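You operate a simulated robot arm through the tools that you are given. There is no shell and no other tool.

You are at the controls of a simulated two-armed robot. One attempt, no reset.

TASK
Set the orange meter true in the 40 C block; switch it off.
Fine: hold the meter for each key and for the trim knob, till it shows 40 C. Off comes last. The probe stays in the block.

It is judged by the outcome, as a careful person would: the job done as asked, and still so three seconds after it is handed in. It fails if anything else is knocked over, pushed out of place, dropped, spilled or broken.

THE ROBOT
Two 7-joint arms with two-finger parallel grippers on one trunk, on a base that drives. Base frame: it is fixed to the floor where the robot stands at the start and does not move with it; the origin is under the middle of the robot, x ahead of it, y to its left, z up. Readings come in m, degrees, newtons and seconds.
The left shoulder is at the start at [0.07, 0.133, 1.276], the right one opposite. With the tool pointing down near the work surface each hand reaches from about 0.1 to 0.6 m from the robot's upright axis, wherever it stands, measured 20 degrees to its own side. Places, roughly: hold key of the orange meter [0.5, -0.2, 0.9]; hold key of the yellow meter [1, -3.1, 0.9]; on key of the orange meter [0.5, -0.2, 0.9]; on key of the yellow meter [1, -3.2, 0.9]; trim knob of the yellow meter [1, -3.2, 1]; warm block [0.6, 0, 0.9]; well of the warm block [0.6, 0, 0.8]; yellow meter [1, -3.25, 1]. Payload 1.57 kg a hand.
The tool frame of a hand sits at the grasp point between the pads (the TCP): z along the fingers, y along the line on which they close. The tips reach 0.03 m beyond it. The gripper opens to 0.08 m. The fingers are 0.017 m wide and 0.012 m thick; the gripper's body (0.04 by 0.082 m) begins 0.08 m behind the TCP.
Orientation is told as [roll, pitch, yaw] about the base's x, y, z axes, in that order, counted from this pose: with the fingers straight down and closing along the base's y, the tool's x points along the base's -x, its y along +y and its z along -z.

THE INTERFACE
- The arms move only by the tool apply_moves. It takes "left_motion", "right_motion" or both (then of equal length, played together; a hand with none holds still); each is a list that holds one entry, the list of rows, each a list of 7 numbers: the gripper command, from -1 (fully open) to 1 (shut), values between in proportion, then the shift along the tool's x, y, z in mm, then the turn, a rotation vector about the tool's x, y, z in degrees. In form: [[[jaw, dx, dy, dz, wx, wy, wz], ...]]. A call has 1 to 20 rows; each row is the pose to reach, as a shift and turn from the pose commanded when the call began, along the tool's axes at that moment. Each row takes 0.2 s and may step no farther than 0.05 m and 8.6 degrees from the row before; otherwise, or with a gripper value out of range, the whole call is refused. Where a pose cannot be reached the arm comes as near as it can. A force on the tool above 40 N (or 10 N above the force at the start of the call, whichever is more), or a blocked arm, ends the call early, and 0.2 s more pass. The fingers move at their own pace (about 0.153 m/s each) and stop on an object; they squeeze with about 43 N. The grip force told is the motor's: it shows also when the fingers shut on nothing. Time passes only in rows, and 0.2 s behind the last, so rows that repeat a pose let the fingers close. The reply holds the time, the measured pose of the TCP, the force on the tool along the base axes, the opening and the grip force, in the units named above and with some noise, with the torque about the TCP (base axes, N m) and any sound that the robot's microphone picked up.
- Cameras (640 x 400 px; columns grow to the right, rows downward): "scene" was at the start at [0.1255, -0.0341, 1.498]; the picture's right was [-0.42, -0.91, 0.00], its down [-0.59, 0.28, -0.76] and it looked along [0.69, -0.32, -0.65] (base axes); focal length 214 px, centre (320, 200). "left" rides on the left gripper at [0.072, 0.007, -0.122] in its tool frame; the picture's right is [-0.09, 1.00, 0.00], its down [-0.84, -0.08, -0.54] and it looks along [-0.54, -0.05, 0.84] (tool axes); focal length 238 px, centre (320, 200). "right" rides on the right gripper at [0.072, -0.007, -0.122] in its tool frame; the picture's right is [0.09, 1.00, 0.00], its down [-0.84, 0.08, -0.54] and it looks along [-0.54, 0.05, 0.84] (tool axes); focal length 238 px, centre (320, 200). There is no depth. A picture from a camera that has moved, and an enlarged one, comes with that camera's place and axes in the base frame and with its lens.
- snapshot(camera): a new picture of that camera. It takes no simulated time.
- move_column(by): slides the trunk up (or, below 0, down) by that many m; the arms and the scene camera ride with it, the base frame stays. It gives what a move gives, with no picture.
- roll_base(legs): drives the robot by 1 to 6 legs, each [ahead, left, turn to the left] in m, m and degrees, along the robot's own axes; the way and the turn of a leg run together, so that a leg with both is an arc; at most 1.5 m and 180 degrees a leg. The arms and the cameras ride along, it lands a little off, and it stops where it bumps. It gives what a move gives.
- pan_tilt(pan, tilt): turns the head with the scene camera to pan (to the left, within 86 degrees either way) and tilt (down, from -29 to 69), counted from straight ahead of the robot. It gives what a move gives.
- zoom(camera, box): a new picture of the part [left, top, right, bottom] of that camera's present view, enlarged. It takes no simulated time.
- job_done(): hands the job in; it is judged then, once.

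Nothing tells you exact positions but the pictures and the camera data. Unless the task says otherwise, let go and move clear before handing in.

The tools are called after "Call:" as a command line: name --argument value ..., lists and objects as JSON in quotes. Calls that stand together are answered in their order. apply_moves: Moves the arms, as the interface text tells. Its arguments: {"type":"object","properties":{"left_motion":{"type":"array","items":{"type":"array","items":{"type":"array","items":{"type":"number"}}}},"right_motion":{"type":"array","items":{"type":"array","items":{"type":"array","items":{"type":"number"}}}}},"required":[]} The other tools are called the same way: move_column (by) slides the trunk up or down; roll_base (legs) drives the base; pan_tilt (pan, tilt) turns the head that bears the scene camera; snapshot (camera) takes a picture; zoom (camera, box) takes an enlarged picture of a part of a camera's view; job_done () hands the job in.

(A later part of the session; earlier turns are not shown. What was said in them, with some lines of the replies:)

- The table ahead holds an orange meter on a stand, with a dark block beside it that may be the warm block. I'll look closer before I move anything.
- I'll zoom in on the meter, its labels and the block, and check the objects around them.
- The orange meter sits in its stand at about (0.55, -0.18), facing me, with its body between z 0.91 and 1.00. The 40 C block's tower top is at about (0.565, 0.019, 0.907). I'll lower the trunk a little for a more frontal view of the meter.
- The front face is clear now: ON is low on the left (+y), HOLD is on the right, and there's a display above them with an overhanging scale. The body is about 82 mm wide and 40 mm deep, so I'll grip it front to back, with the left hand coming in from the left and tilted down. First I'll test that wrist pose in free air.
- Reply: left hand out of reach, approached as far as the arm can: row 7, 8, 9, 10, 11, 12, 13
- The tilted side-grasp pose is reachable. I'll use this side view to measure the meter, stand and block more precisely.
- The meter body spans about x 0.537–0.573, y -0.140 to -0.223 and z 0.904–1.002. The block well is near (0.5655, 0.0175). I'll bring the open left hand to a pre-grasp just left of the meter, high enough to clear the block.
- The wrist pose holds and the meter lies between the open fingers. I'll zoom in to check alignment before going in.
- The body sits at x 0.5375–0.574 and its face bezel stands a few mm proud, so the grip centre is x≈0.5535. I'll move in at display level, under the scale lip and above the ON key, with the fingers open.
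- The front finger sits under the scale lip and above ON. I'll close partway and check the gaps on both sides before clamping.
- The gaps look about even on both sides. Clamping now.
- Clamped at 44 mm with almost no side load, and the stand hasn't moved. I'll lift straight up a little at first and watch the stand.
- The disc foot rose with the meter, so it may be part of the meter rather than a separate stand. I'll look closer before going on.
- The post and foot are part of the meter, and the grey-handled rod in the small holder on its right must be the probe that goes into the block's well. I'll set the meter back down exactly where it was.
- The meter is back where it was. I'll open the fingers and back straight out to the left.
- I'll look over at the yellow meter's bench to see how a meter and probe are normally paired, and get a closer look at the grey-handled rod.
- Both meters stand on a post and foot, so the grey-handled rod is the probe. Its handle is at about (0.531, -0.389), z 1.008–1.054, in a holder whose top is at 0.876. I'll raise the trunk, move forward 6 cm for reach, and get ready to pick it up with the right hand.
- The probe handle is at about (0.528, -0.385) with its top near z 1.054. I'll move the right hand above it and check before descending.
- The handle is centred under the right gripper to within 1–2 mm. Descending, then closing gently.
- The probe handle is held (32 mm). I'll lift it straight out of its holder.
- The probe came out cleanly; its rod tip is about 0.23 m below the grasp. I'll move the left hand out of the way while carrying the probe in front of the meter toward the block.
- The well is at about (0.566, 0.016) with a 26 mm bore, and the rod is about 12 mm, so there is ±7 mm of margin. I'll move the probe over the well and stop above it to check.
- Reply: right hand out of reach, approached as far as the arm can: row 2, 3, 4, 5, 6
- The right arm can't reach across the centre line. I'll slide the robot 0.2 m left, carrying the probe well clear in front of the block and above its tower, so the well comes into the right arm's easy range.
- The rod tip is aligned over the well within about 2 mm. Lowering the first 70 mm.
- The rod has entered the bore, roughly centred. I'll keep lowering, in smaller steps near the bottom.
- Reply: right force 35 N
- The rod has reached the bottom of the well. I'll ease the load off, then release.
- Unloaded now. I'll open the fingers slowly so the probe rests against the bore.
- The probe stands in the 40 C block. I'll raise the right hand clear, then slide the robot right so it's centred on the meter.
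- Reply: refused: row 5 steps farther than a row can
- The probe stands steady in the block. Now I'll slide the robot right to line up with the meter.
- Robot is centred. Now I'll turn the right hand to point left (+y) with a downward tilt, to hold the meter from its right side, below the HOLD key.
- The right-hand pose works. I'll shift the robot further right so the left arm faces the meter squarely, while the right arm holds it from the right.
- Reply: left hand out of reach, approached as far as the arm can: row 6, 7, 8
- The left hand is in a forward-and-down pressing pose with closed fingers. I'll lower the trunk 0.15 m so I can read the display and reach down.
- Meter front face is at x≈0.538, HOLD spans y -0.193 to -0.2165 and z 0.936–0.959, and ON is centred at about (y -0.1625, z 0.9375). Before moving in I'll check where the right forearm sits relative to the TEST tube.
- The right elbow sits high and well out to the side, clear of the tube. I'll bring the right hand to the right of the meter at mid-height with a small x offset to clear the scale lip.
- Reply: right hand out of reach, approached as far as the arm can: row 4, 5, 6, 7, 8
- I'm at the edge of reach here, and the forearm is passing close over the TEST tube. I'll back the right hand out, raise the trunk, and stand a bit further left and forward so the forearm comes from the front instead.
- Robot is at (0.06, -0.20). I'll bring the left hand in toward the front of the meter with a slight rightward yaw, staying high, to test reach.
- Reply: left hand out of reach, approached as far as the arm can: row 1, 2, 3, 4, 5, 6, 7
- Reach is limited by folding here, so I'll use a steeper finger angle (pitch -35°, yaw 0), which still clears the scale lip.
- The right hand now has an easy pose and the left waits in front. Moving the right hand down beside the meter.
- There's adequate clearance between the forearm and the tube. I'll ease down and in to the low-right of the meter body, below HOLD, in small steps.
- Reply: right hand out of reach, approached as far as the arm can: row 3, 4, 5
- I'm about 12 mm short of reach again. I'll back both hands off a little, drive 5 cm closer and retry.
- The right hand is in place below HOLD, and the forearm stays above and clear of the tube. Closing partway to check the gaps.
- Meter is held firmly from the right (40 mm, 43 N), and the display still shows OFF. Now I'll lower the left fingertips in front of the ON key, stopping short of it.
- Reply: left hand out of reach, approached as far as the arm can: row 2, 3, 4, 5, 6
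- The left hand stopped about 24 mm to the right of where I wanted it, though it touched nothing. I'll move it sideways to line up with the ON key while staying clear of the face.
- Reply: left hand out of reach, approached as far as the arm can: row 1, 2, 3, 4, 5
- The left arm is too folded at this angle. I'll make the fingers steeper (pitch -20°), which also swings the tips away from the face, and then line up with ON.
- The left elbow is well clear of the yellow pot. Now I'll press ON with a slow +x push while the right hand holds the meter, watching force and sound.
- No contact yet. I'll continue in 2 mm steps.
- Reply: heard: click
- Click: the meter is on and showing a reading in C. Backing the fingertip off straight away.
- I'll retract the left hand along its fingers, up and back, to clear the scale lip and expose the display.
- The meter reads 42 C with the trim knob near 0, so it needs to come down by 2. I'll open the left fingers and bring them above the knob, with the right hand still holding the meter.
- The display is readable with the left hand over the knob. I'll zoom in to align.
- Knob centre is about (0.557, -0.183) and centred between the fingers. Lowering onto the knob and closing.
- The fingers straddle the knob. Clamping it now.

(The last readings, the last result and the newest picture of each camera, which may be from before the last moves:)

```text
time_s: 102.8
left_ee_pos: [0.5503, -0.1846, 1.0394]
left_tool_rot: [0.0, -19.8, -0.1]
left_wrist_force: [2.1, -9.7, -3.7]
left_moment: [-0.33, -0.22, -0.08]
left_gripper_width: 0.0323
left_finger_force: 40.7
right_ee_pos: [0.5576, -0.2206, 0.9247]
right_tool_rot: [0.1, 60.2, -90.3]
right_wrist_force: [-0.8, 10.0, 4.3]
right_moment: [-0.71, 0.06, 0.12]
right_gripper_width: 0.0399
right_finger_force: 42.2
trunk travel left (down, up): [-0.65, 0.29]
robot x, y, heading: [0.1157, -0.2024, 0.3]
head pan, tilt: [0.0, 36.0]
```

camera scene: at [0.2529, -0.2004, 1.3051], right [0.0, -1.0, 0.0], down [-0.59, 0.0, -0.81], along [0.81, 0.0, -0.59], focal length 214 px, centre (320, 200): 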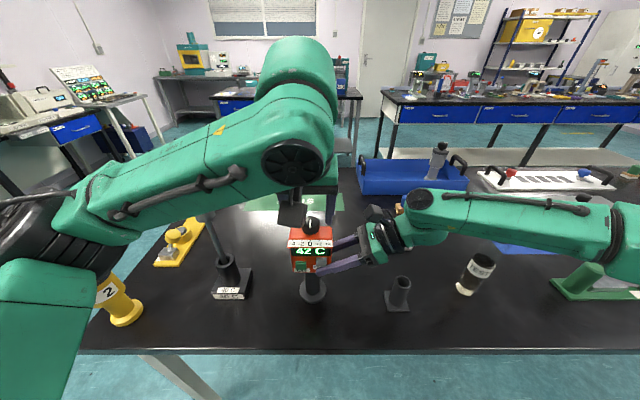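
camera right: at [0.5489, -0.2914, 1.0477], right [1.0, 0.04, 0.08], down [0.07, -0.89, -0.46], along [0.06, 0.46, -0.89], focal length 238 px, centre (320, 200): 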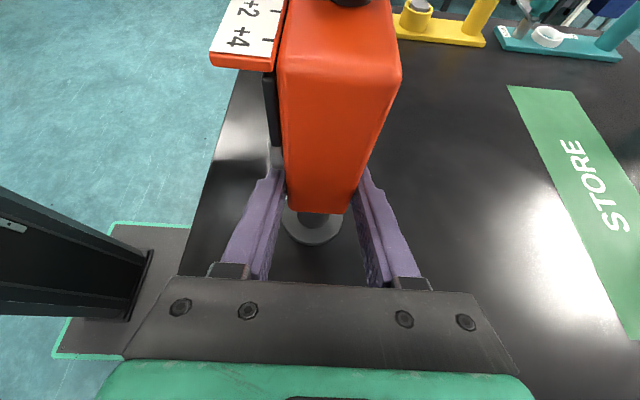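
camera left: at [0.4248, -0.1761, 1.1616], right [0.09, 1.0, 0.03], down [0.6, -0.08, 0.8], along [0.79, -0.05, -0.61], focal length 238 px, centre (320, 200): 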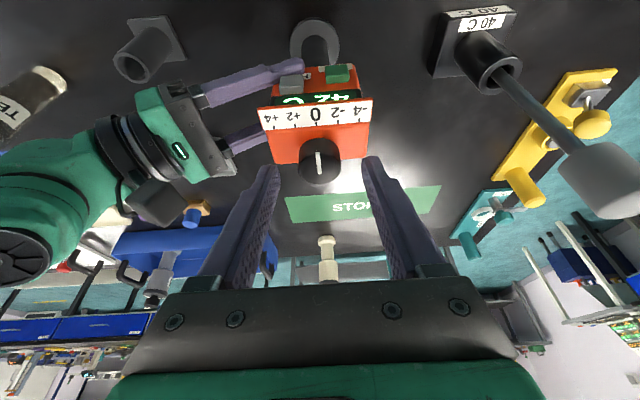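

Call:
apply_moves --left_motion '[[[1, 0, -1, 0, 0, 0, 0], [1, 0, -2, 0, 0, 0, 0], [1, 0, -2, 0, 0, 0, 0]]]' --right_motion '[[[1, 0, 0, 0, 0, 0, 0], [1, 0, 0, 0, 0, 0, 0], [1, 0, 0, 0, 0, 0, 0]]]'

Call:
zoom --camera "scene" --box '[270, 190, 360, 285]'

```text
time_s: 103.5
left_ee_pos: [0.5501, -0.1842, 1.0402]
left_tool_rot: [0.1, -19.9, 0.0]
left_wrist_force: [6.6, 4.9, -8.5]
left_moment: [0.14, -0.43, 0.03]
left_gripper_width: 0.0323
left_finger_force: 40.5
right_ee_pos: [0.5565, -0.2219, 0.9256]
right_tool_rot: [0.4, 60.3, -90.3]
right_wrist_force: [-8.2, -5.3, 7.5]
right_moment: [0.74, -0.35, 0.3]
right_gripper_width: 0.0394
right_finger_force: 43.7
trunk travel left (down, up): [-0.65, 0.29]
robot x, y, heading: [0.1155, -0.2009, 0.1]
head pan, tilt: [0.0, 36.0]
```

```text
4.21 times, centred on (315, 238) of scene
camera zoom: at [0.2531, -0.2005, 1.3051], right [0.0, -1.0, 0.0], down [-0.59, 0.0, -0.81], along [0.81, 0.0, -0.59], focal length 903 px, centre (341, 42)
```

zoom: 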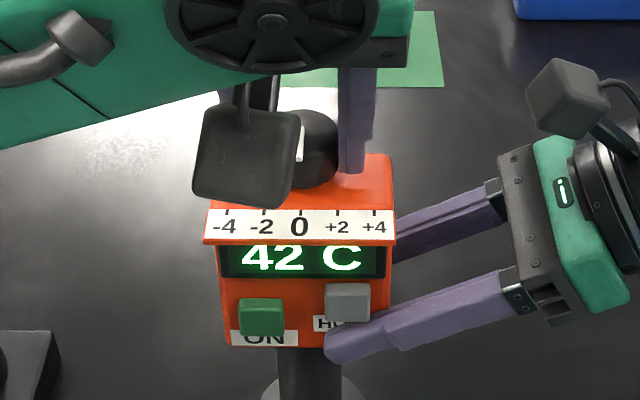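

Side loads are small. I'll turn the knob clockwise (seen from above) about its own axis in small steps and read the display.

Call:
apply_moves --left_motion '[[[1, -0.4, 1.4, 1.5, 2.39, 0, 6.58], [1, -0.5, 2.2, 1.6, 4.79, 0, 13.16], [1, -0.7, 2.9, 1.6, 6.84, 0, 18.8], [1, -0.7, 2.9, 1.6, 6.84, 0, 18.8]]]' --right_motion '[[[1, 0, 0, 0, 0, 0, 0], [1, 0, 0, 0, 0, 0, 0], [1, 0, 0, 0, 0, 0, 0], [1, 0, 0, 0, 0, 0, 0]]]'

Call:
zoom --camera "scene" --box '[270, 190, 360, 285]'

Call:
zoom --camera "left" --box '[250, 50, 390, 200]'

```text
time_s: 104.5
left_ee_pos: [0.5505, -0.1822, 1.0401]
left_tool_rot: [0.0, -20.2, -20.0]
left_wrist_force: [-6.1, 17.1, 11.6]
left_moment: [0.68, 0.46, 0.1]
left_gripper_width: 0.0325
left_finger_force: 40.9
right_ee_pos: [0.5578, -0.2223, 0.9244]
right_tool_rot: [0.3, 60.1, -90.4]
right_wrist_force: [8.8, -15.7, -0.4]
right_moment: [0.99, 0.33, -0.29]
right_gripper_width: 0.0396
right_finger_force: 43.1
trunk travel left (down, up): [-0.65, 0.29]
robot x, y, heading: [0.1173, -0.2041, -0.1]
head pan, tilt: [0.0, 36.0]
```

```text
4.21 times, centred on (315, 238) of scene
camera zoom: at [0.2519, -0.2005, 1.3053], right [0.0, -1.0, 0.0], down [-0.59, 0.0, -0.81], along [0.81, 0.0, -0.59], focal length 903 px, centre (341, 42)
```

zoom: 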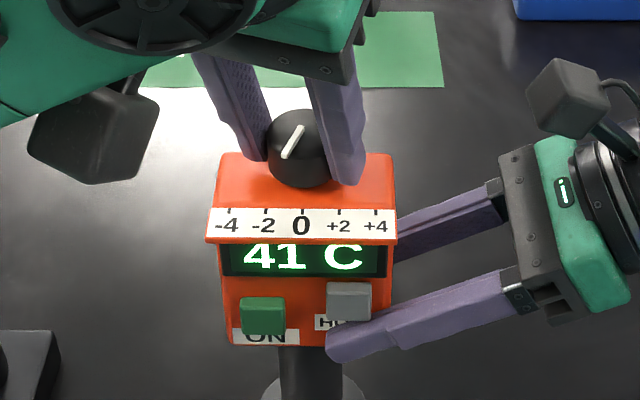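

```text
2.67 times, centred on (320, 125) of left
camera zoom: at [0.4497, -0.1382, 1.1297], right [0.42, 0.91, 0.03], down [0.54, -0.28, 0.8], along [0.73, -0.32, -0.6], focal length 636 px, centre (320, 400)
```

zoom: 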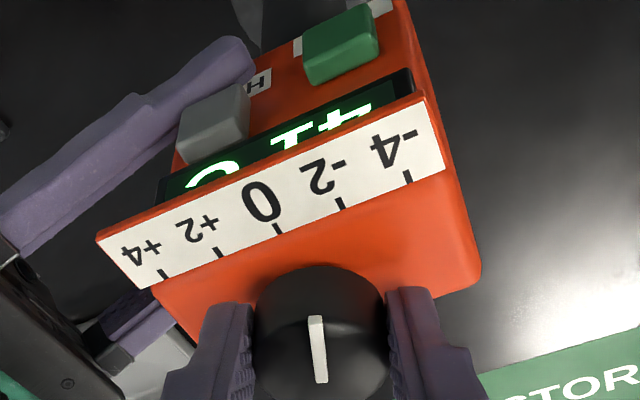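

It now reads 41 C, so turning this way is right. I'll relieve the small side load before continuing.

Call:
apply_moves --left_motion '[[[1, 1.0, 1.6, -1.4, 0, 0, 0], [1, 1.0, 1.6, -1.4, 0, 0, 0]]]' --right_motion '[[[1, 0, 0, 0, 0, 0, 0], [1, 0, 0, 0, 0, 0, 0]]]'

```text
time_s: 105.2
left_ee_pos: [0.55, -0.1806, 1.0399]
left_tool_rot: [-0.2, -20.0, -20.0]
left_wrist_force: [-3.1, 6.6, 3.2]
left_moment: [0.19, 0.02, 0.05]
left_gripper_width: 0.0323
left_finger_force: 40.3
right_ee_pos: [0.5565, -0.2209, 0.9245]
right_tool_rot: [0.2, 60.2, -90.4]
right_wrist_force: [4.0, -7.5, -0.5]
right_moment: [0.33, 0.37, -0.15]
right_gripper_width: 0.0394
right_finger_force: 43.0
trunk travel left (down, up): [-0.65, 0.29]
robot x, y, heading: [0.1176, -0.1997, -0.1]
head pan, tilt: [0.0, 36.0]
```

Call:
apply_moves --left_motion '[[[1, 0.15, 1.0, -0.2, 1.37, 0, 3.76], [1, 0.28, 2.0, -0.4, 2.74, 0, 7.52], [1, 0.28, 2.0, -0.4, 2.74, 0, 7.52]]]' --right_motion '[[[1, 0, 0, 0, 0, 0, 0], [1, 0, 0, 0, 0, 0, 0], [1, 0, 0, 0, 0, 0, 0]]]'

Call:
zoom --camera "scene" --box '[270, 190, 360, 285]'

```text
time_s: 106.0
left_ee_pos: [0.5516, -0.1793, 1.0406]
left_tool_rot: [-0.2, -19.9, -28.2]
left_wrist_force: [-1.4, -5.9, 0.6]
left_moment: [-0.07, 0.02, -0.05]
left_gripper_width: 0.0326
left_finger_force: 40.3
right_ee_pos: [0.5568, -0.2219, 0.9251]
right_tool_rot: [0.2, 60.2, -90.2]
right_wrist_force: [0.9, 5.6, -0.5]
right_moment: [-0.56, 0.16, -0.03]
right_gripper_width: 0.0395
right_finger_force: 43.0
trunk travel left (down, up): [-0.65, 0.29]
robot x, y, heading: [0.1168, -0.2011, 0.0]
head pan, tilt: [0.0, 36.0]
```

```text
4.21 times, centred on (315, 238) of scene
camera zoom: at [0.2531, -0.2006, 1.3051], right [0.0, -1.0, 0.0], down [-0.59, 0.0, -0.81], along [0.81, 0.0, -0.59], focal length 903 px, centre (341, 42)
```

zoom: 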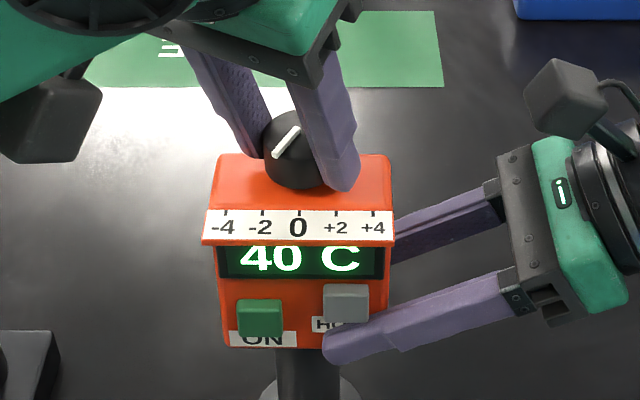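

It shows 40 C. I'll turn a few degrees more to sit nearer the middle of the 40 band and confirm the reading holds.

Call:
apply_moves --left_motion '[[[1, -0.3, 0.05, 0.1, 1.37, 0, 3.76], [1, -0.3, 0.05, 0.1, 1.37, 0, 3.76]]]' --right_motion '[[[1, 0, 0, 0, 0, 0, 0], [1, 0, 0, 0, 0, 0, 0]]]'

Call:
zoom --camera "scene" --box '[270, 190, 360, 285]'

```text
time_s: 106.5
left_ee_pos: [0.5507, -0.1786, 1.0406]
left_tool_rot: [-0.1, -20.0, -32.2]
left_wrist_force: [1.7, -8.3, -1.2]
left_moment: [-0.18, -0.02, -0.06]
left_gripper_width: 0.0325
left_finger_force: 40.6
right_ee_pos: [0.5565, -0.2214, 0.9256]
right_tool_rot: [0.2, 60.3, -90.2]
right_wrist_force: [-0.4, 7.2, 0.1]
right_moment: [-0.71, -0.11, 0.02]
right_gripper_width: 0.0394
right_finger_force: 42.9
trunk travel left (down, up): [-0.65, 0.29]
robot x, y, heading: [0.1183, -0.1988, 0.0]
head pan, tilt: [0.0, 36.0]
```

```text
4.21 times, centred on (315, 238) of scene
camera zoom: at [0.2531, -0.2006, 1.3051], right [0.0, -1.0, 0.0], down [-0.59, 0.0, -0.81], along [0.81, 0.0, -0.59], focal length 903 px, centre (341, 42)
```

zoom: 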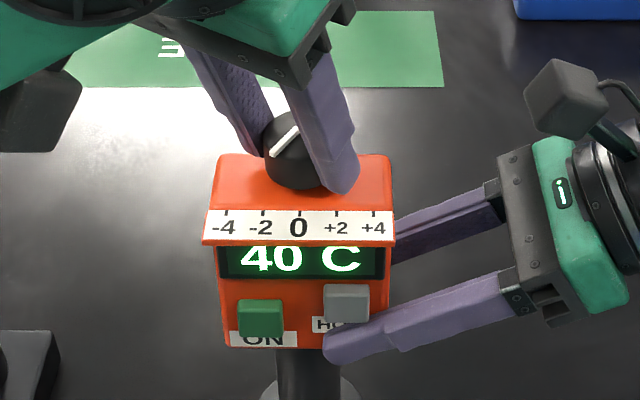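

Call:
apply_moves --left_motion '[[[1, -0.2, -0.8, 0, 1.2, 0, 3.29], [1, -0.2, -0.8, 0, 1.2, 0, 3.29]]]' --right_motion '[[[1, 0, 0, 0, 0, 0, 0], [1, 0, 0, 0, 0, 0, 0]]]'

Call:
zoom --camera "scene" --box '[270, 190, 360, 285]'

```text
time_s: 107.2
left_ee_pos: [0.5518, -0.1794, 1.04]
left_tool_rot: [0.1, -20.0, -35.5]
left_wrist_force: [6.0, -1.1, -3.0]
left_moment: [-0.09, -0.41, 0.02]
left_gripper_width: 0.0322
left_finger_force: 40.7
right_ee_pos: [0.5556, -0.2214, 0.925]
right_tool_rot: [0.2, 60.2, -90.3]
right_wrist_force: [-5.9, -0.2, 3.2]
right_moment: [0.23, -0.24, 0.23]
right_gripper_width: 0.0396
right_finger_force: 42.8
trunk travel left (down, up): [-0.65, 0.29]
robot x, y, heading: [0.1171, -0.2027, 0.1]
head pan, tilt: [0.0, 36.0]
```

```text
4.21 times, centred on (315, 238) of scene
camera zoom: at [0.2531, -0.2006, 1.3051], right [0.0, -1.0, 0.0], down [-0.59, 0.0, -0.81], along [0.81, 0.0, -0.59], focal length 903 px, centre (341, 42)
```

zoom: 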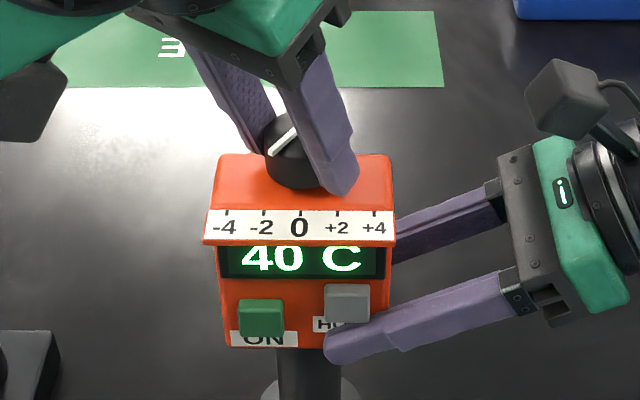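

Still 40 C, so the band extends to both sides. I'll set the knob back 2° to the middle of it, then release the knob gently.

Call:
apply_moves --left_motion '[[[1, -0.4, 0.1, 0.2, -0.68, 0, -1.88], [1, -0.4, 0.1, 0.2, -0.68, 0, -1.88], [0.5, -0.4, 0.1, 0.2, -0.68, 0, -1.88], [0.2, -0.4, 0.1, 0.2, -0.68, 0, -1.88], [0.0, -0.4, 0.1, 0.2, -0.68, 0, -1.88], [-0.3, -0.4, 0.1, 0.2, -0.68, 0, -1.88], [-0.4, -0.4, 0.1, 0.2, -0.68, 0, -1.88]]]' --right_motion '[[[1, 0, 0, 0, 0, 0, 0], [1, 0, 0, 0, 0, 0, 0], [1, 0, 0, 0, 0, 0, 0], [1, 0, 0, 0, 0, 0, 0], [1, 0, 0, 0, 0, 0, 0], [1, 0, 0, 0, 0, 0, 0], [1, 0, 0, 0, 0, 0, 0]]]'

Call:
zoom --camera "scene" --box '[270, 190, 360, 285]'

Call:
zoom --camera "left" --box '[230, 50, 410, 200]'

```text
time_s: 108.8
left_ee_pos: [0.5509, -0.1798, 1.0409]
left_tool_rot: [-0.1, -20.1, -33.6]
left_wrist_force: [-1.0, 0.4, 0.6]
left_moment: [0.02, -0.04, 0.04]
left_gripper_width: 0.0559
left_finger_force: 0.1
right_ee_pos: [0.5569, -0.2213, 0.9258]
right_tool_rot: [0.3, 60.2, -90.2]
right_wrist_force: [1.3, -0.2, 1.2]
right_moment: [-0.05, -0.05, 0.0]
right_gripper_width: 0.0396
right_finger_force: 43.0
trunk travel left (down, up): [-0.65, 0.29]
robot x, y, heading: [0.1179, -0.1987, 0.1]
head pan, tilt: [0.0, 36.0]
```

```text
4.21 times, centred on (315, 238) of scene
camera zoom: at [0.253, -0.2006, 1.3051], right [0.0, -1.0, 0.0], down [-0.59, 0.0, -0.81], along [0.81, 0.0, -0.59], focal length 903 px, centre (341, 42)
```

zoom: 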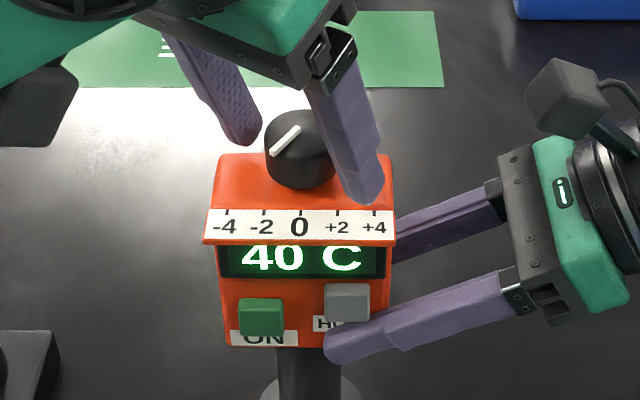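

```text
2.67 times, centred on (320, 125) of left
camera zoom: at [0.4633, -0.1139, 1.1303], right [0.62, 0.78, 0.03], down [0.46, -0.4, 0.8], along [0.63, -0.48, -0.61], focal length 636 px, centre (320, 400)
```

zoom: 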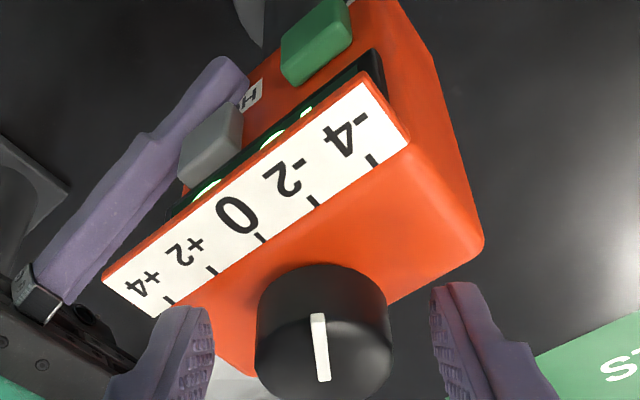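

Released; it still reads 40 C with the pointer on -2. I'll retract the left hand up and bring it back to the pressing pose.

Call:
apply_moves --left_motion '[[[-0.4, 0, 0, -20, 0, 0, 0], [-0.4, 0, 0, -40, 0, 0, 0], [-0.4, 0, 0, -60, 0, 0, 0], [-0.4, 0, 0, -60, 0, 0, 0]]]' --right_motion '[[[1, 0, 0, 0, 0, 0, 0], [1, 0, 0, 0, 0, 0, 0], [1, 0, 0, 0, 0, 0, 0], [1, 0, 0, 0, 0, 0, 0]]]'

Call:
apply_moves --left_motion '[[[0, 14, -8, -6, -2.3, 0, -6.3], [0.5, 28, -16, -11, -4.6, 0, -12.6], [1, 42, -25, -17, -6.9, 0, -19], [1, 56, -33, -23, -9.2, 0, -25.3], [1, 69.5, -40.8, -28.4, -11.5, 0, -31.6], [1, 69.5, -40.8, -28.4, -11.5, 0, -31.6]]]' --right_motion '[[[1, 0, 0, 0, 0, 0, 0], [1, 0, 0, 0, 0, 0, 0], [1, 0, 0, 0, 0, 0, 0], [1, 0, 0, 0, 0, 0, 0], [1, 0, 0, 0, 0, 0, 0], [1, 0, 0, 0, 0, 0, 0]]]'

Call:
zoom --camera "scene" --box '[270, 190, 360, 285]'

```text
time_s: 109.8
left_ee_pos: [0.5329, -0.1677, 1.0968]
left_tool_rot: [-0.1, -20.0, -33.5]
left_wrist_force: [0.0, -1.0, 0.3]
left_moment: [0.0, 0.01, 0.02]
left_gripper_width: 0.0561
left_finger_force: 0.1
right_ee_pos: [0.5569, -0.2218, 0.925]
right_tool_rot: [0.0, 60.2, -90.4]
right_wrist_force: [-1.0, 0.6, 0.0]
right_moment: [-0.05, 0.12, 0.01]
right_gripper_width: 0.0397
right_finger_force: 42.4
trunk travel left (down, up): [-0.65, 0.29]
robot x, y, heading: [0.1158, -0.2015, -0.0]
head pan, tilt: [0.0, 36.0]
```

```text
time_s: 111.2
left_ee_pos: [0.4488, -0.1604, 1.0997]
left_tool_rot: [0.0, -19.9, 0.1]
left_wrist_force: [0.2, -0.3, -0.2]
left_moment: [0.01, 0.03, 0.01]
left_gripper_width: 0.0
left_finger_force: 21.0
right_ee_pos: [0.5572, -0.2211, 0.9245]
right_tool_rot: [0.2, 60.2, -90.4]
right_wrist_force: [-1.0, -0.4, 0.1]
right_moment: [-0.06, 0.08, -0.01]
right_gripper_width: 0.0396
right_finger_force: 42.8
trunk travel left (down, up): [-0.65, 0.29]
robot x, y, heading: [0.1155, -0.2035, -0.3]
head pan, tilt: [0.0, 36.0]
```

```text
4.21 times, centred on (315, 238) of scene
camera zoom: at [0.2531, -0.2005, 1.3051], right [0.0, -1.0, 0.0], down [-0.59, 0.0, -0.81], along [0.81, 0.0, -0.59], focal length 903 px, centre (341, 42)
```

zoom: 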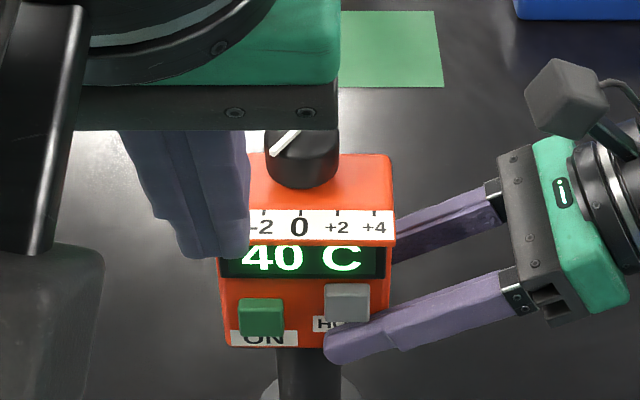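

The display holds 40 C. Now the left fingertips go back down in front of ON by the same path.

Call:
apply_moves --left_motion '[[[1, 0, 0, 35, 0, 0, 0], [1, 0, 0, 70, 0, 0, 0], [1, 0, 0, 105, 0, 0, 0], [1, 0, 0, 130, 0, 0, 0], [1, 0, 0, 140, 0, 0, 0], [1, 0, 0, 140, 0, 0, 0]]]' --right_motion '[[[1, 0, 0, 0, 0, 0, 0], [1, 0, 0, 0, 0, 0, 0], [1, 0, 0, 0, 0, 0, 0], [1, 0, 0, 0, 0, 0, 0], [1, 0, 0, 0, 0, 0, 0], [1, 0, 0, 0, 0, 0, 0]]]'

Call:
zoom --camera "left" --box '[220, 40, 420, 290]'

```text
time_s: 112.5
left_ee_pos: [0.4972, -0.1606, 0.9696]
left_tool_rot: [-0.1, -20.1, 0.1]
left_wrist_force: [0.4, -0.6, -1.0]
left_moment: [0.04, 0.01, -0.02]
left_gripper_width: 0.0002
left_finger_force: 21.6
right_ee_pos: [0.5565, -0.2215, 0.9251]
right_tool_rot: [0.3, 60.1, -90.3]
right_wrist_force: [-0.1, 0.4, -0.7]
right_moment: [-0.07, 0.0, 0.03]
right_gripper_width: 0.0395
right_finger_force: 42.9
trunk travel left (down, up): [-0.65, 0.29]
robot x, y, heading: [0.1181, -0.2017, -0.1]
head pan, tilt: [0.0, 36.0]
```

```text
1.60 times, centred on (320, 165) of left
camera zoom: at [0.3868, -0.1542, 1.0588], right [0.09, 1.0, 0.03], down [0.6, -0.08, 0.8], along [0.79, -0.05, -0.61], focal length 381 px, centre (320, 256)
```

zoom: 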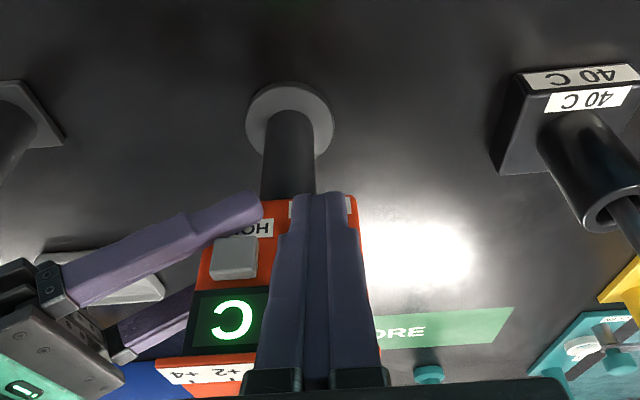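

Call:
apply_moves --left_motion '[[[1, -5.6, 0, 2.1, 0, 0, 0], [1, -10.3, 0, 3.8, 0, 0, 0], [1, -13.2, 0, 4.8, 0, 0, 0], [1, -16, 0, 5.8, 0, 0, 0], [1, -16, 0, 5.8, 0, 0, 0]]]' --right_motion '[[[1, 0, 0, 0, 0, 0, 0], [1, 0, 0, 0, 0, 0, 0], [1, 0, 0, 0, 0, 0, 0], [1, 0, 0, 0, 0, 0, 0], [1, 0, 0, 0, 0, 0, 0]]]'

Call:
zoom --camera "left" --box '[220, 40, 420, 290]'

```text
time_s: 113.8
left_ee_pos: [0.5143, -0.1628, 0.9683]
left_tool_rot: [-0.1, -19.9, 0.2]
left_wrist_force: [-2.1, 1.2, -0.1]
left_moment: [0.04, 0.1, 0.02]
left_gripper_width: 0.0
left_finger_force: 21.1
right_ee_pos: [0.5573, -0.2206, 0.9237]
right_tool_rot: [0.3, 60.1, -90.3]
right_wrist_force: [2.1, -1.4, -0.3]
right_moment: [-0.03, 0.07, -0.14]
right_gripper_width: 0.0395
right_finger_force: 42.7
trunk travel left (down, up): [-0.65, 0.29]
robot x, y, heading: [0.1184, -0.2025, -0.1]
head pan, tilt: [0.0, 36.0]
heard: click
```

```text
1.60 times, centred on (320, 165) of left
camera zoom: at [0.404, -0.1546, 1.0583], right [0.09, 1.0, 0.03], down [0.6, -0.08, 0.79], along [0.79, -0.05, -0.61], focal length 381 px, centre (320, 256)
```

zoom: 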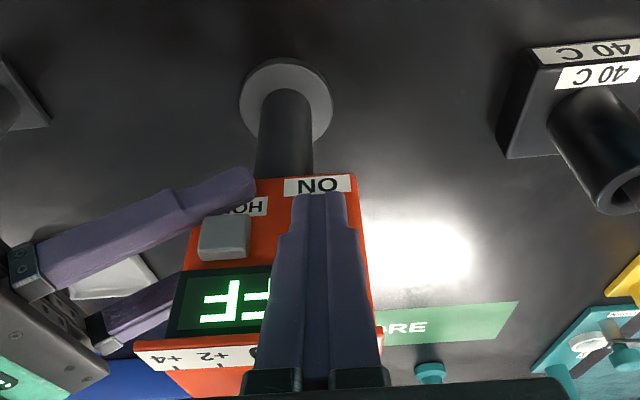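

The click came and the display shows OFF again. I'll back off the key and retract the left hand up and clear.

Call:
apply_moves --left_motion '[[[1, 8, 0, -3, 0, 0, 0], [1, 16.5, 0, -6, 0, 0, 0], [1, 16.5, 0, -30, 0, 0, 0], [1, 16.5, 0, -60, 0, 0, 0], [1, 16.5, 0, -90, 0, 0, 0], [1, 16.5, 0, -120, 0, 0, 0], [1, 16.5, 0, -150, 0, 0, 0]]]' --right_motion '[[[1, 0, 0, 0, 0, 0, 0], [1, 0, 0, 0, 0, 0, 0], [1, 0, 0, 0, 0, 0, 0], [1, 0, 0, 0, 0, 0, 0], [1, 0, 0, 0, 0, 0, 0], [1, 0, 0, 0, 0, 0, 0], [1, 0, 0, 0, 0, 0, 0]]]'

Call:
zoom --camera "scene" --box '[270, 190, 360, 285]'

```text
time_s: 115.3
left_ee_pos: [0.4461, -0.1608, 1.1053]
left_tool_rot: [-0.1, -20.0, 0.0]
left_wrist_force: [0.1, -0.2, 1.2]
left_moment: [0.0, -0.04, 0.0]
left_gripper_width: 0.0
left_finger_force: 21.1
right_ee_pos: [0.5567, -0.221, 0.925]
right_tool_rot: [0.3, 60.3, -90.2]
right_wrist_force: [0.3, 0.1, -0.6]
right_moment: [-0.06, 0.0, -0.01]
right_gripper_width: 0.0397
right_finger_force: 43.3
trunk travel left (down, up): [-0.65, 0.29]
robot x, y, heading: [0.1157, -0.2042, -0.1]
head pan, tilt: [0.0, 36.0]
```

```text
4.21 times, centred on (315, 238) of scene
camera zoom: at [0.2522, -0.2008, 1.3051], right [0.0, -1.0, 0.0], down [-0.59, 0.0, -0.81], along [0.81, 0.0, -0.59], focal length 903 px, centre (341, 42)
```

zoom: 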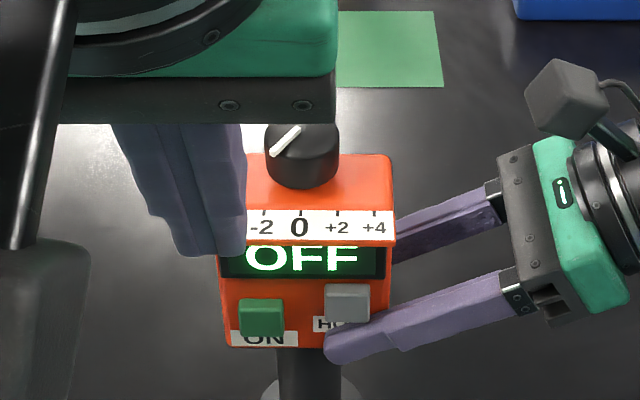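

The meter is off with the pointer at -2. Now I'll open the right hand gently and withdraw along the same path.

Call:
apply_moves --right_motion '[[[0.4, 0, 0, 0, 0, 0, 0], [0.05, 0, 0, 0, 0, 0, 0], [-0.1, 0, 0, 0, 0, 0, 0], [-0.4, 0, 0, 0, 0, 0, 0], [-1, 0, -1, 0, 0, 0, 0], [-1, 0, -3, 0, 0, 0, 0], [-1, 0, -3, 0, 0, 0, 0]]]'

Call:
zoom --camera "right" --box '[220, 40, 420, 200]'

Call:
zoom --camera "scene" --box '[270, 190, 360, 285]'

```text
time_s: 117.0
left_ee_pos: [0.4466, -0.1616, 1.1044]
left_tool_rot: [-0.1, -19.9, 0.1]
left_wrist_force: [-0.7, 0.0, -0.4]
left_moment: [-0.01, 0.01, -0.03]
left_gripper_width: 0.0
left_finger_force: 21.2
right_ee_pos: [0.554, -0.2212, 0.9247]
right_tool_rot: [0.2, 60.2, -90.4]
right_wrist_force: [-0.1, -1.0, -0.8]
right_moment: [0.02, 0.01, 0.02]
right_gripper_width: 0.08
right_finger_force: 0.0
trunk travel left (down, up): [-0.65, 0.29]
robot x, y, heading: [0.1157, -0.1995, 0.2]
head pan, tilt: [0.0, 36.0]
```

```text
2.50 times, centred on (320, 120) of right
camera zoom: at [0.5459, -0.2912, 1.0472], right [1.0, 0.04, 0.08], down [0.07, -0.89, -0.46], along [0.06, 0.46, -0.89], focal length 596 px, centre (320, 400)
```

zoom: 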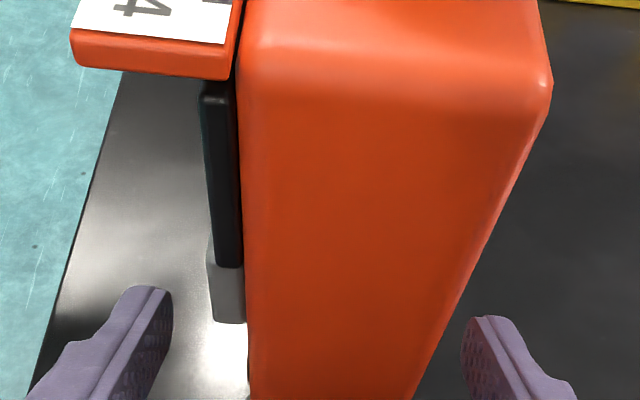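

```text
4.21 times, centred on (315, 238) of scene
camera zoom: at [0.2529, -0.2005, 1.3051], right [0.0, -1.0, 0.0], down [-0.59, 0.0, -0.81], along [0.81, 0.0, -0.59], focal length 903 px, centre (341, 42)
```

zoom: 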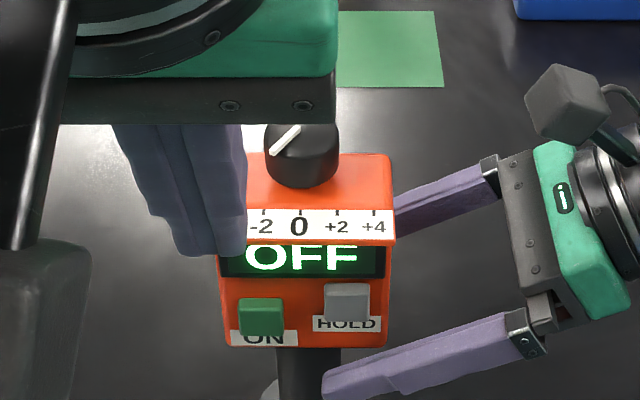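

Call:
apply_moves --right_motion '[[[-1, 8, 0, -18, 0, 0, 0], [-1, 17, 0, -37, 0, 0, 0], [-1, 26, 0, -56, 0, 0, 0], [-1, 33.8, 0, -74.7, 0, 0, 0], [-1, 55, 0, -87, 0, 0, 0], [-1, 80, 0, -101, 0, 0, 0], [-1, 103, 0, -115, 0, 0, 0]]]'

Call:
snapshot --camera "scene"

Call:
snapshot --camera "right"

```text
time_s: 118.5
left_ee_pos: [0.4466, -0.1607, 1.1055]
left_tool_rot: [-0.2, -20.1, 0.1]
left_wrist_force: [0.8, -0.5, -0.5]
left_moment: [0.04, 0.03, -0.01]
left_gripper_width: 0.0001
left_finger_force: 22.2
right_ee_pos: [0.5513, -0.2704, 1.0713]
right_tool_rot: [0.3, 60.2, -90.3]
right_wrist_force: [-0.4, 0.9, -0.3]
right_moment: [0.02, 0.01, 0.0]
right_gripper_width: 0.0799
right_finger_force: 0.1
trunk travel left (down, up): [-0.65, 0.29]
robot x, y, heading: [0.1149, -0.204, 0.2]
head pan, tilt: [0.0, 36.0]
```

```text
taken
camera scene: at [0.2524, -0.2004, 1.3052], right [0.0, -1.0, 0.0], down [-0.59, 0.0, -0.81], along [0.81, 0.0, -0.59], focal length 214 px, centre (320, 200)
```

scene: 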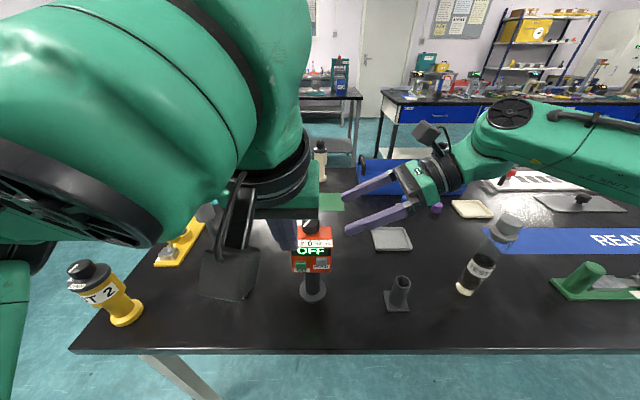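

```text
taken
camera right: at [0.5444, -0.3403, 1.1933], right [1.0, 0.04, 0.08], down [0.07, -0.89, -0.46], along [0.06, 0.46, -0.89], focal length 238 px, centre (320, 200)
```

right: 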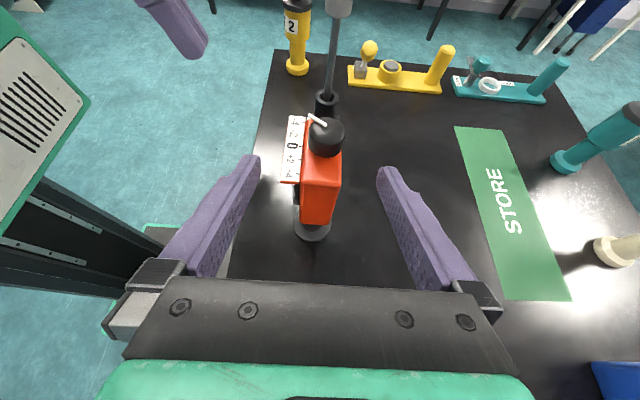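

Everything is in place and both hands are free. I'll raise the trunk and back away so I can check the whole table.

Call:
move_column --by 0.2

Call:
roll_base --legs '[[-0.15, 0, 0]]'

Call:
pan_tilt --pan -5 --tilt 40

Call:
snapshot --camera "scene"

Call:
snapshot --camera "right"

Call:
snapshot --camera "left"

```text
time_s: 120.7
left_ee_pos: [0.447, -0.16, 1.305]
left_tool_rot: [0.0, -20.1, 0.1]
left_wrist_force: [0.1, 0.1, 0.0]
left_moment: [-0.01, -0.03, -0.02]
left_gripper_width: 0.0
left_finger_force: 21.5
right_ee_pos: [0.5525, -0.2691, 1.2699]
right_tool_rot: [0.2, 60.2, -90.3]
right_wrist_force: [-0.3, 0.6, -0.2]
right_moment: [0.02, -0.01, -0.01]
right_gripper_width: 0.0804
right_finger_force: 0.1
trunk travel left (down, up): [-0.85, 0.09]
robot x, y, heading: [0.1168, -0.2043, -0.1]
head pan, tilt: [0.0, 36.0]
```

```text
time_s: 122.1
left_ee_pos: [0.3003, -0.1602, 1.3049]
left_tool_rot: [0.0, -19.8, 0.1]
left_wrist_force: [-0.4, -0.2, 0.9]
left_moment: [0.01, 0.03, -0.02]
left_gripper_width: 0.0
left_finger_force: 20.8
right_ee_pos: [0.4061, -0.27, 1.2678]
right_tool_rot: [-0.1, 60.1, -90.6]
right_wrist_force: [0.4, -0.1, 0.7]
right_moment: [0.03, 0.05, 0.02]
right_gripper_width: 0.0798
right_finger_force: 0.0
trunk travel left (down, up): [-0.85, 0.09]
robot x, y, heading: [-0.0362, -0.1992, 0.0]
head pan, tilt: [0.0, 36.0]
```

```text
time_s: 122.8
left_ee_pos: [0.2969, -0.1588, 1.3046]
left_tool_rot: [0.0, -19.9, 0.2]
left_wrist_force: [-0.3, -0.3, -0.3]
left_moment: [0.0, -0.01, -0.01]
left_gripper_width: 0.0
left_finger_force: 20.9
right_ee_pos: [0.4039, -0.269, 1.2694]
right_tool_rot: [0.2, 60.2, -90.3]
right_wrist_force: [-0.4, 0.0, -0.2]
right_moment: [-0.03, 0.04, -0.03]
right_gripper_width: 0.08
right_finger_force: 0.1
trunk travel left (down, up): [-0.85, 0.09]
robot x, y, heading: [-0.036, -0.2024, -0.1]
head pan, tilt: [-5.0, 40.0]
```

```text
taken
camera scene: at [0.1005, -0.2079, 1.499], right [-0.09, -1.0, 0.0], down [-0.64, 0.06, -0.77], along [0.76, -0.07, -0.64], focal length 214 px, centre (320, 200)
```

scene: 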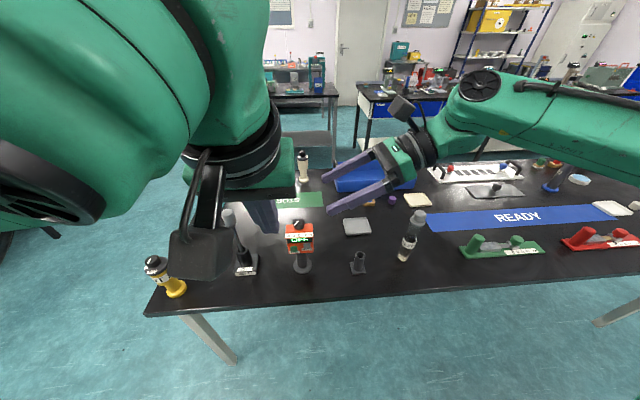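

```text
taken
camera right: at [0.3954, -0.3399, 1.3923], right [1.0, 0.04, 0.08], down [0.07, -0.89, -0.46], along [0.06, 0.46, -0.89], focal length 238 px, centre (320, 200)
```

right: 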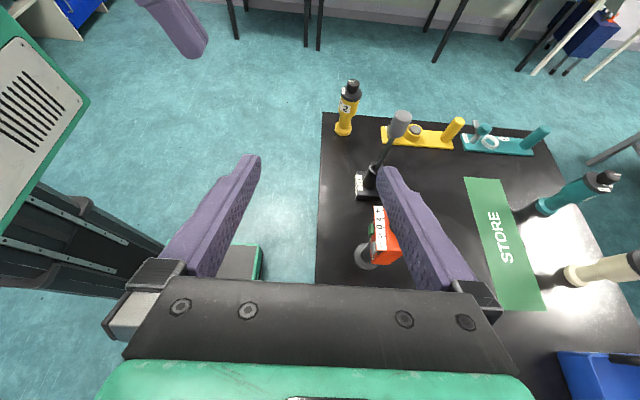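

```text
taken
camera left: at [0.1873, -0.1535, 1.3943], right [0.08, 1.0, 0.03], down [0.6, -0.08, 0.79], along [0.79, -0.05, -0.61], focal length 238 px, centre (320, 200)
```

left: 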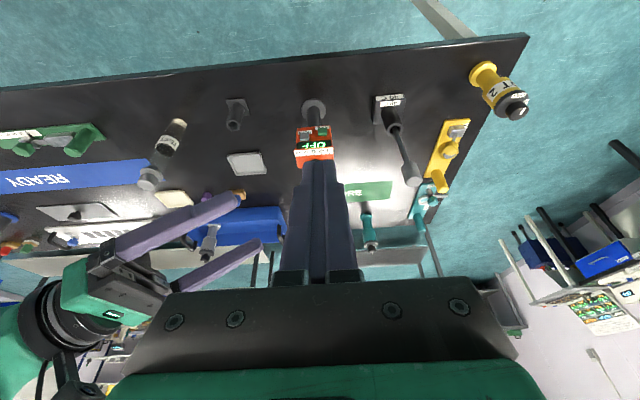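

Call:
zoom --camera "scene" --box '[220, 200, 340, 285]'

Call:
zoom --camera "left" --box '[270, 80, 440, 200]'

Call:
zoom --camera "right" --box '[310, 60, 460, 280]'

```text
4.71 times, centred on (280, 242) of scene
camera zoom: at [0.1005, -0.2079, 1.499], right [-0.09, -1.0, 0.0], down [-0.64, 0.06, -0.77], along [0.76, -0.07, -0.64], focal length 1009 px, centre (508, 0)
```

zoom: 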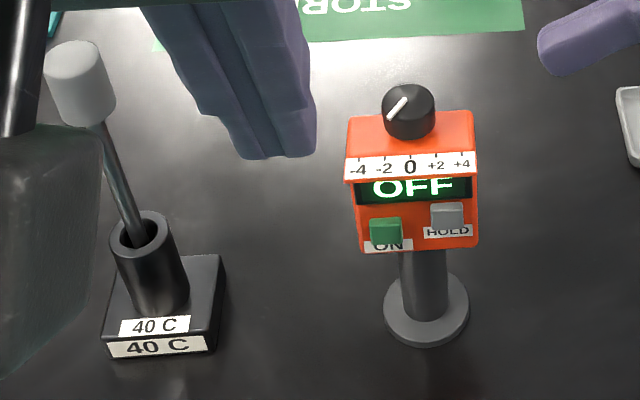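

```text
3.33 times, centred on (355, 140) of left
camera zoom: at [0.1873, -0.1535, 1.3943], right [0.08, 1.0, 0.03], down [0.6, -0.08, 0.79], along [0.79, -0.05, -0.61], focal length 794 px, centre (203, 400)
```

zoom: 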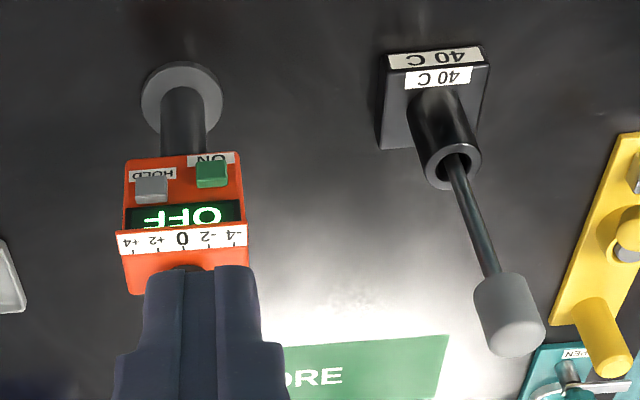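

```text
1.82 times, centred on (385, 170) of right
camera zoom: at [0.3954, -0.3399, 1.3923], right [1.0, 0.04, 0.08], down [0.07, -0.89, -0.46], along [0.06, 0.46, -0.89], focal length 433 px, centre (202, 254)
```

zoom: 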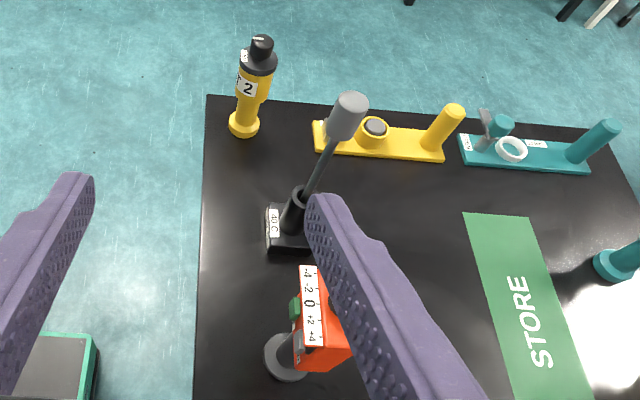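

The meter stands upright showing OFF, with its trim pointer at -2 where it last read 40 C. The probe is in the 40 C block, the other items are upright where they were, and both hands are clear, so I'm handing the job in.

Call:
job_done

```text
The job is handed in.
```

The orange meter is set true in the 40 C block and switched off, and I've handed the job in.

- **Probe:** I took the grey-handled probe from its holder beside the meter and put it in the well of the 40 C block. It is still there.
- **Trim:** The meter first read 42 C. I turned the trim knob down to about -2, where it read 40 C and kept reading 40 C after I let go of the knob. I tried the knob a few degrees to each side, and the reading stayed at 40 C.
- **Keys:** The right hand held the meter for both presses of the ON key and for the trim. The second press switched it off and came last. I didn't touch the HOLD key.
- **First mistake:** I took the meter's foot for a separate stand and lifted the whole meter about 4 cm. I set it straight back down in the same spot before doing anything else.

At the last look the meter stood upright showing OFF. The tube, pot and other items nearby were upright and looked undisturbed, and both hands were clear.
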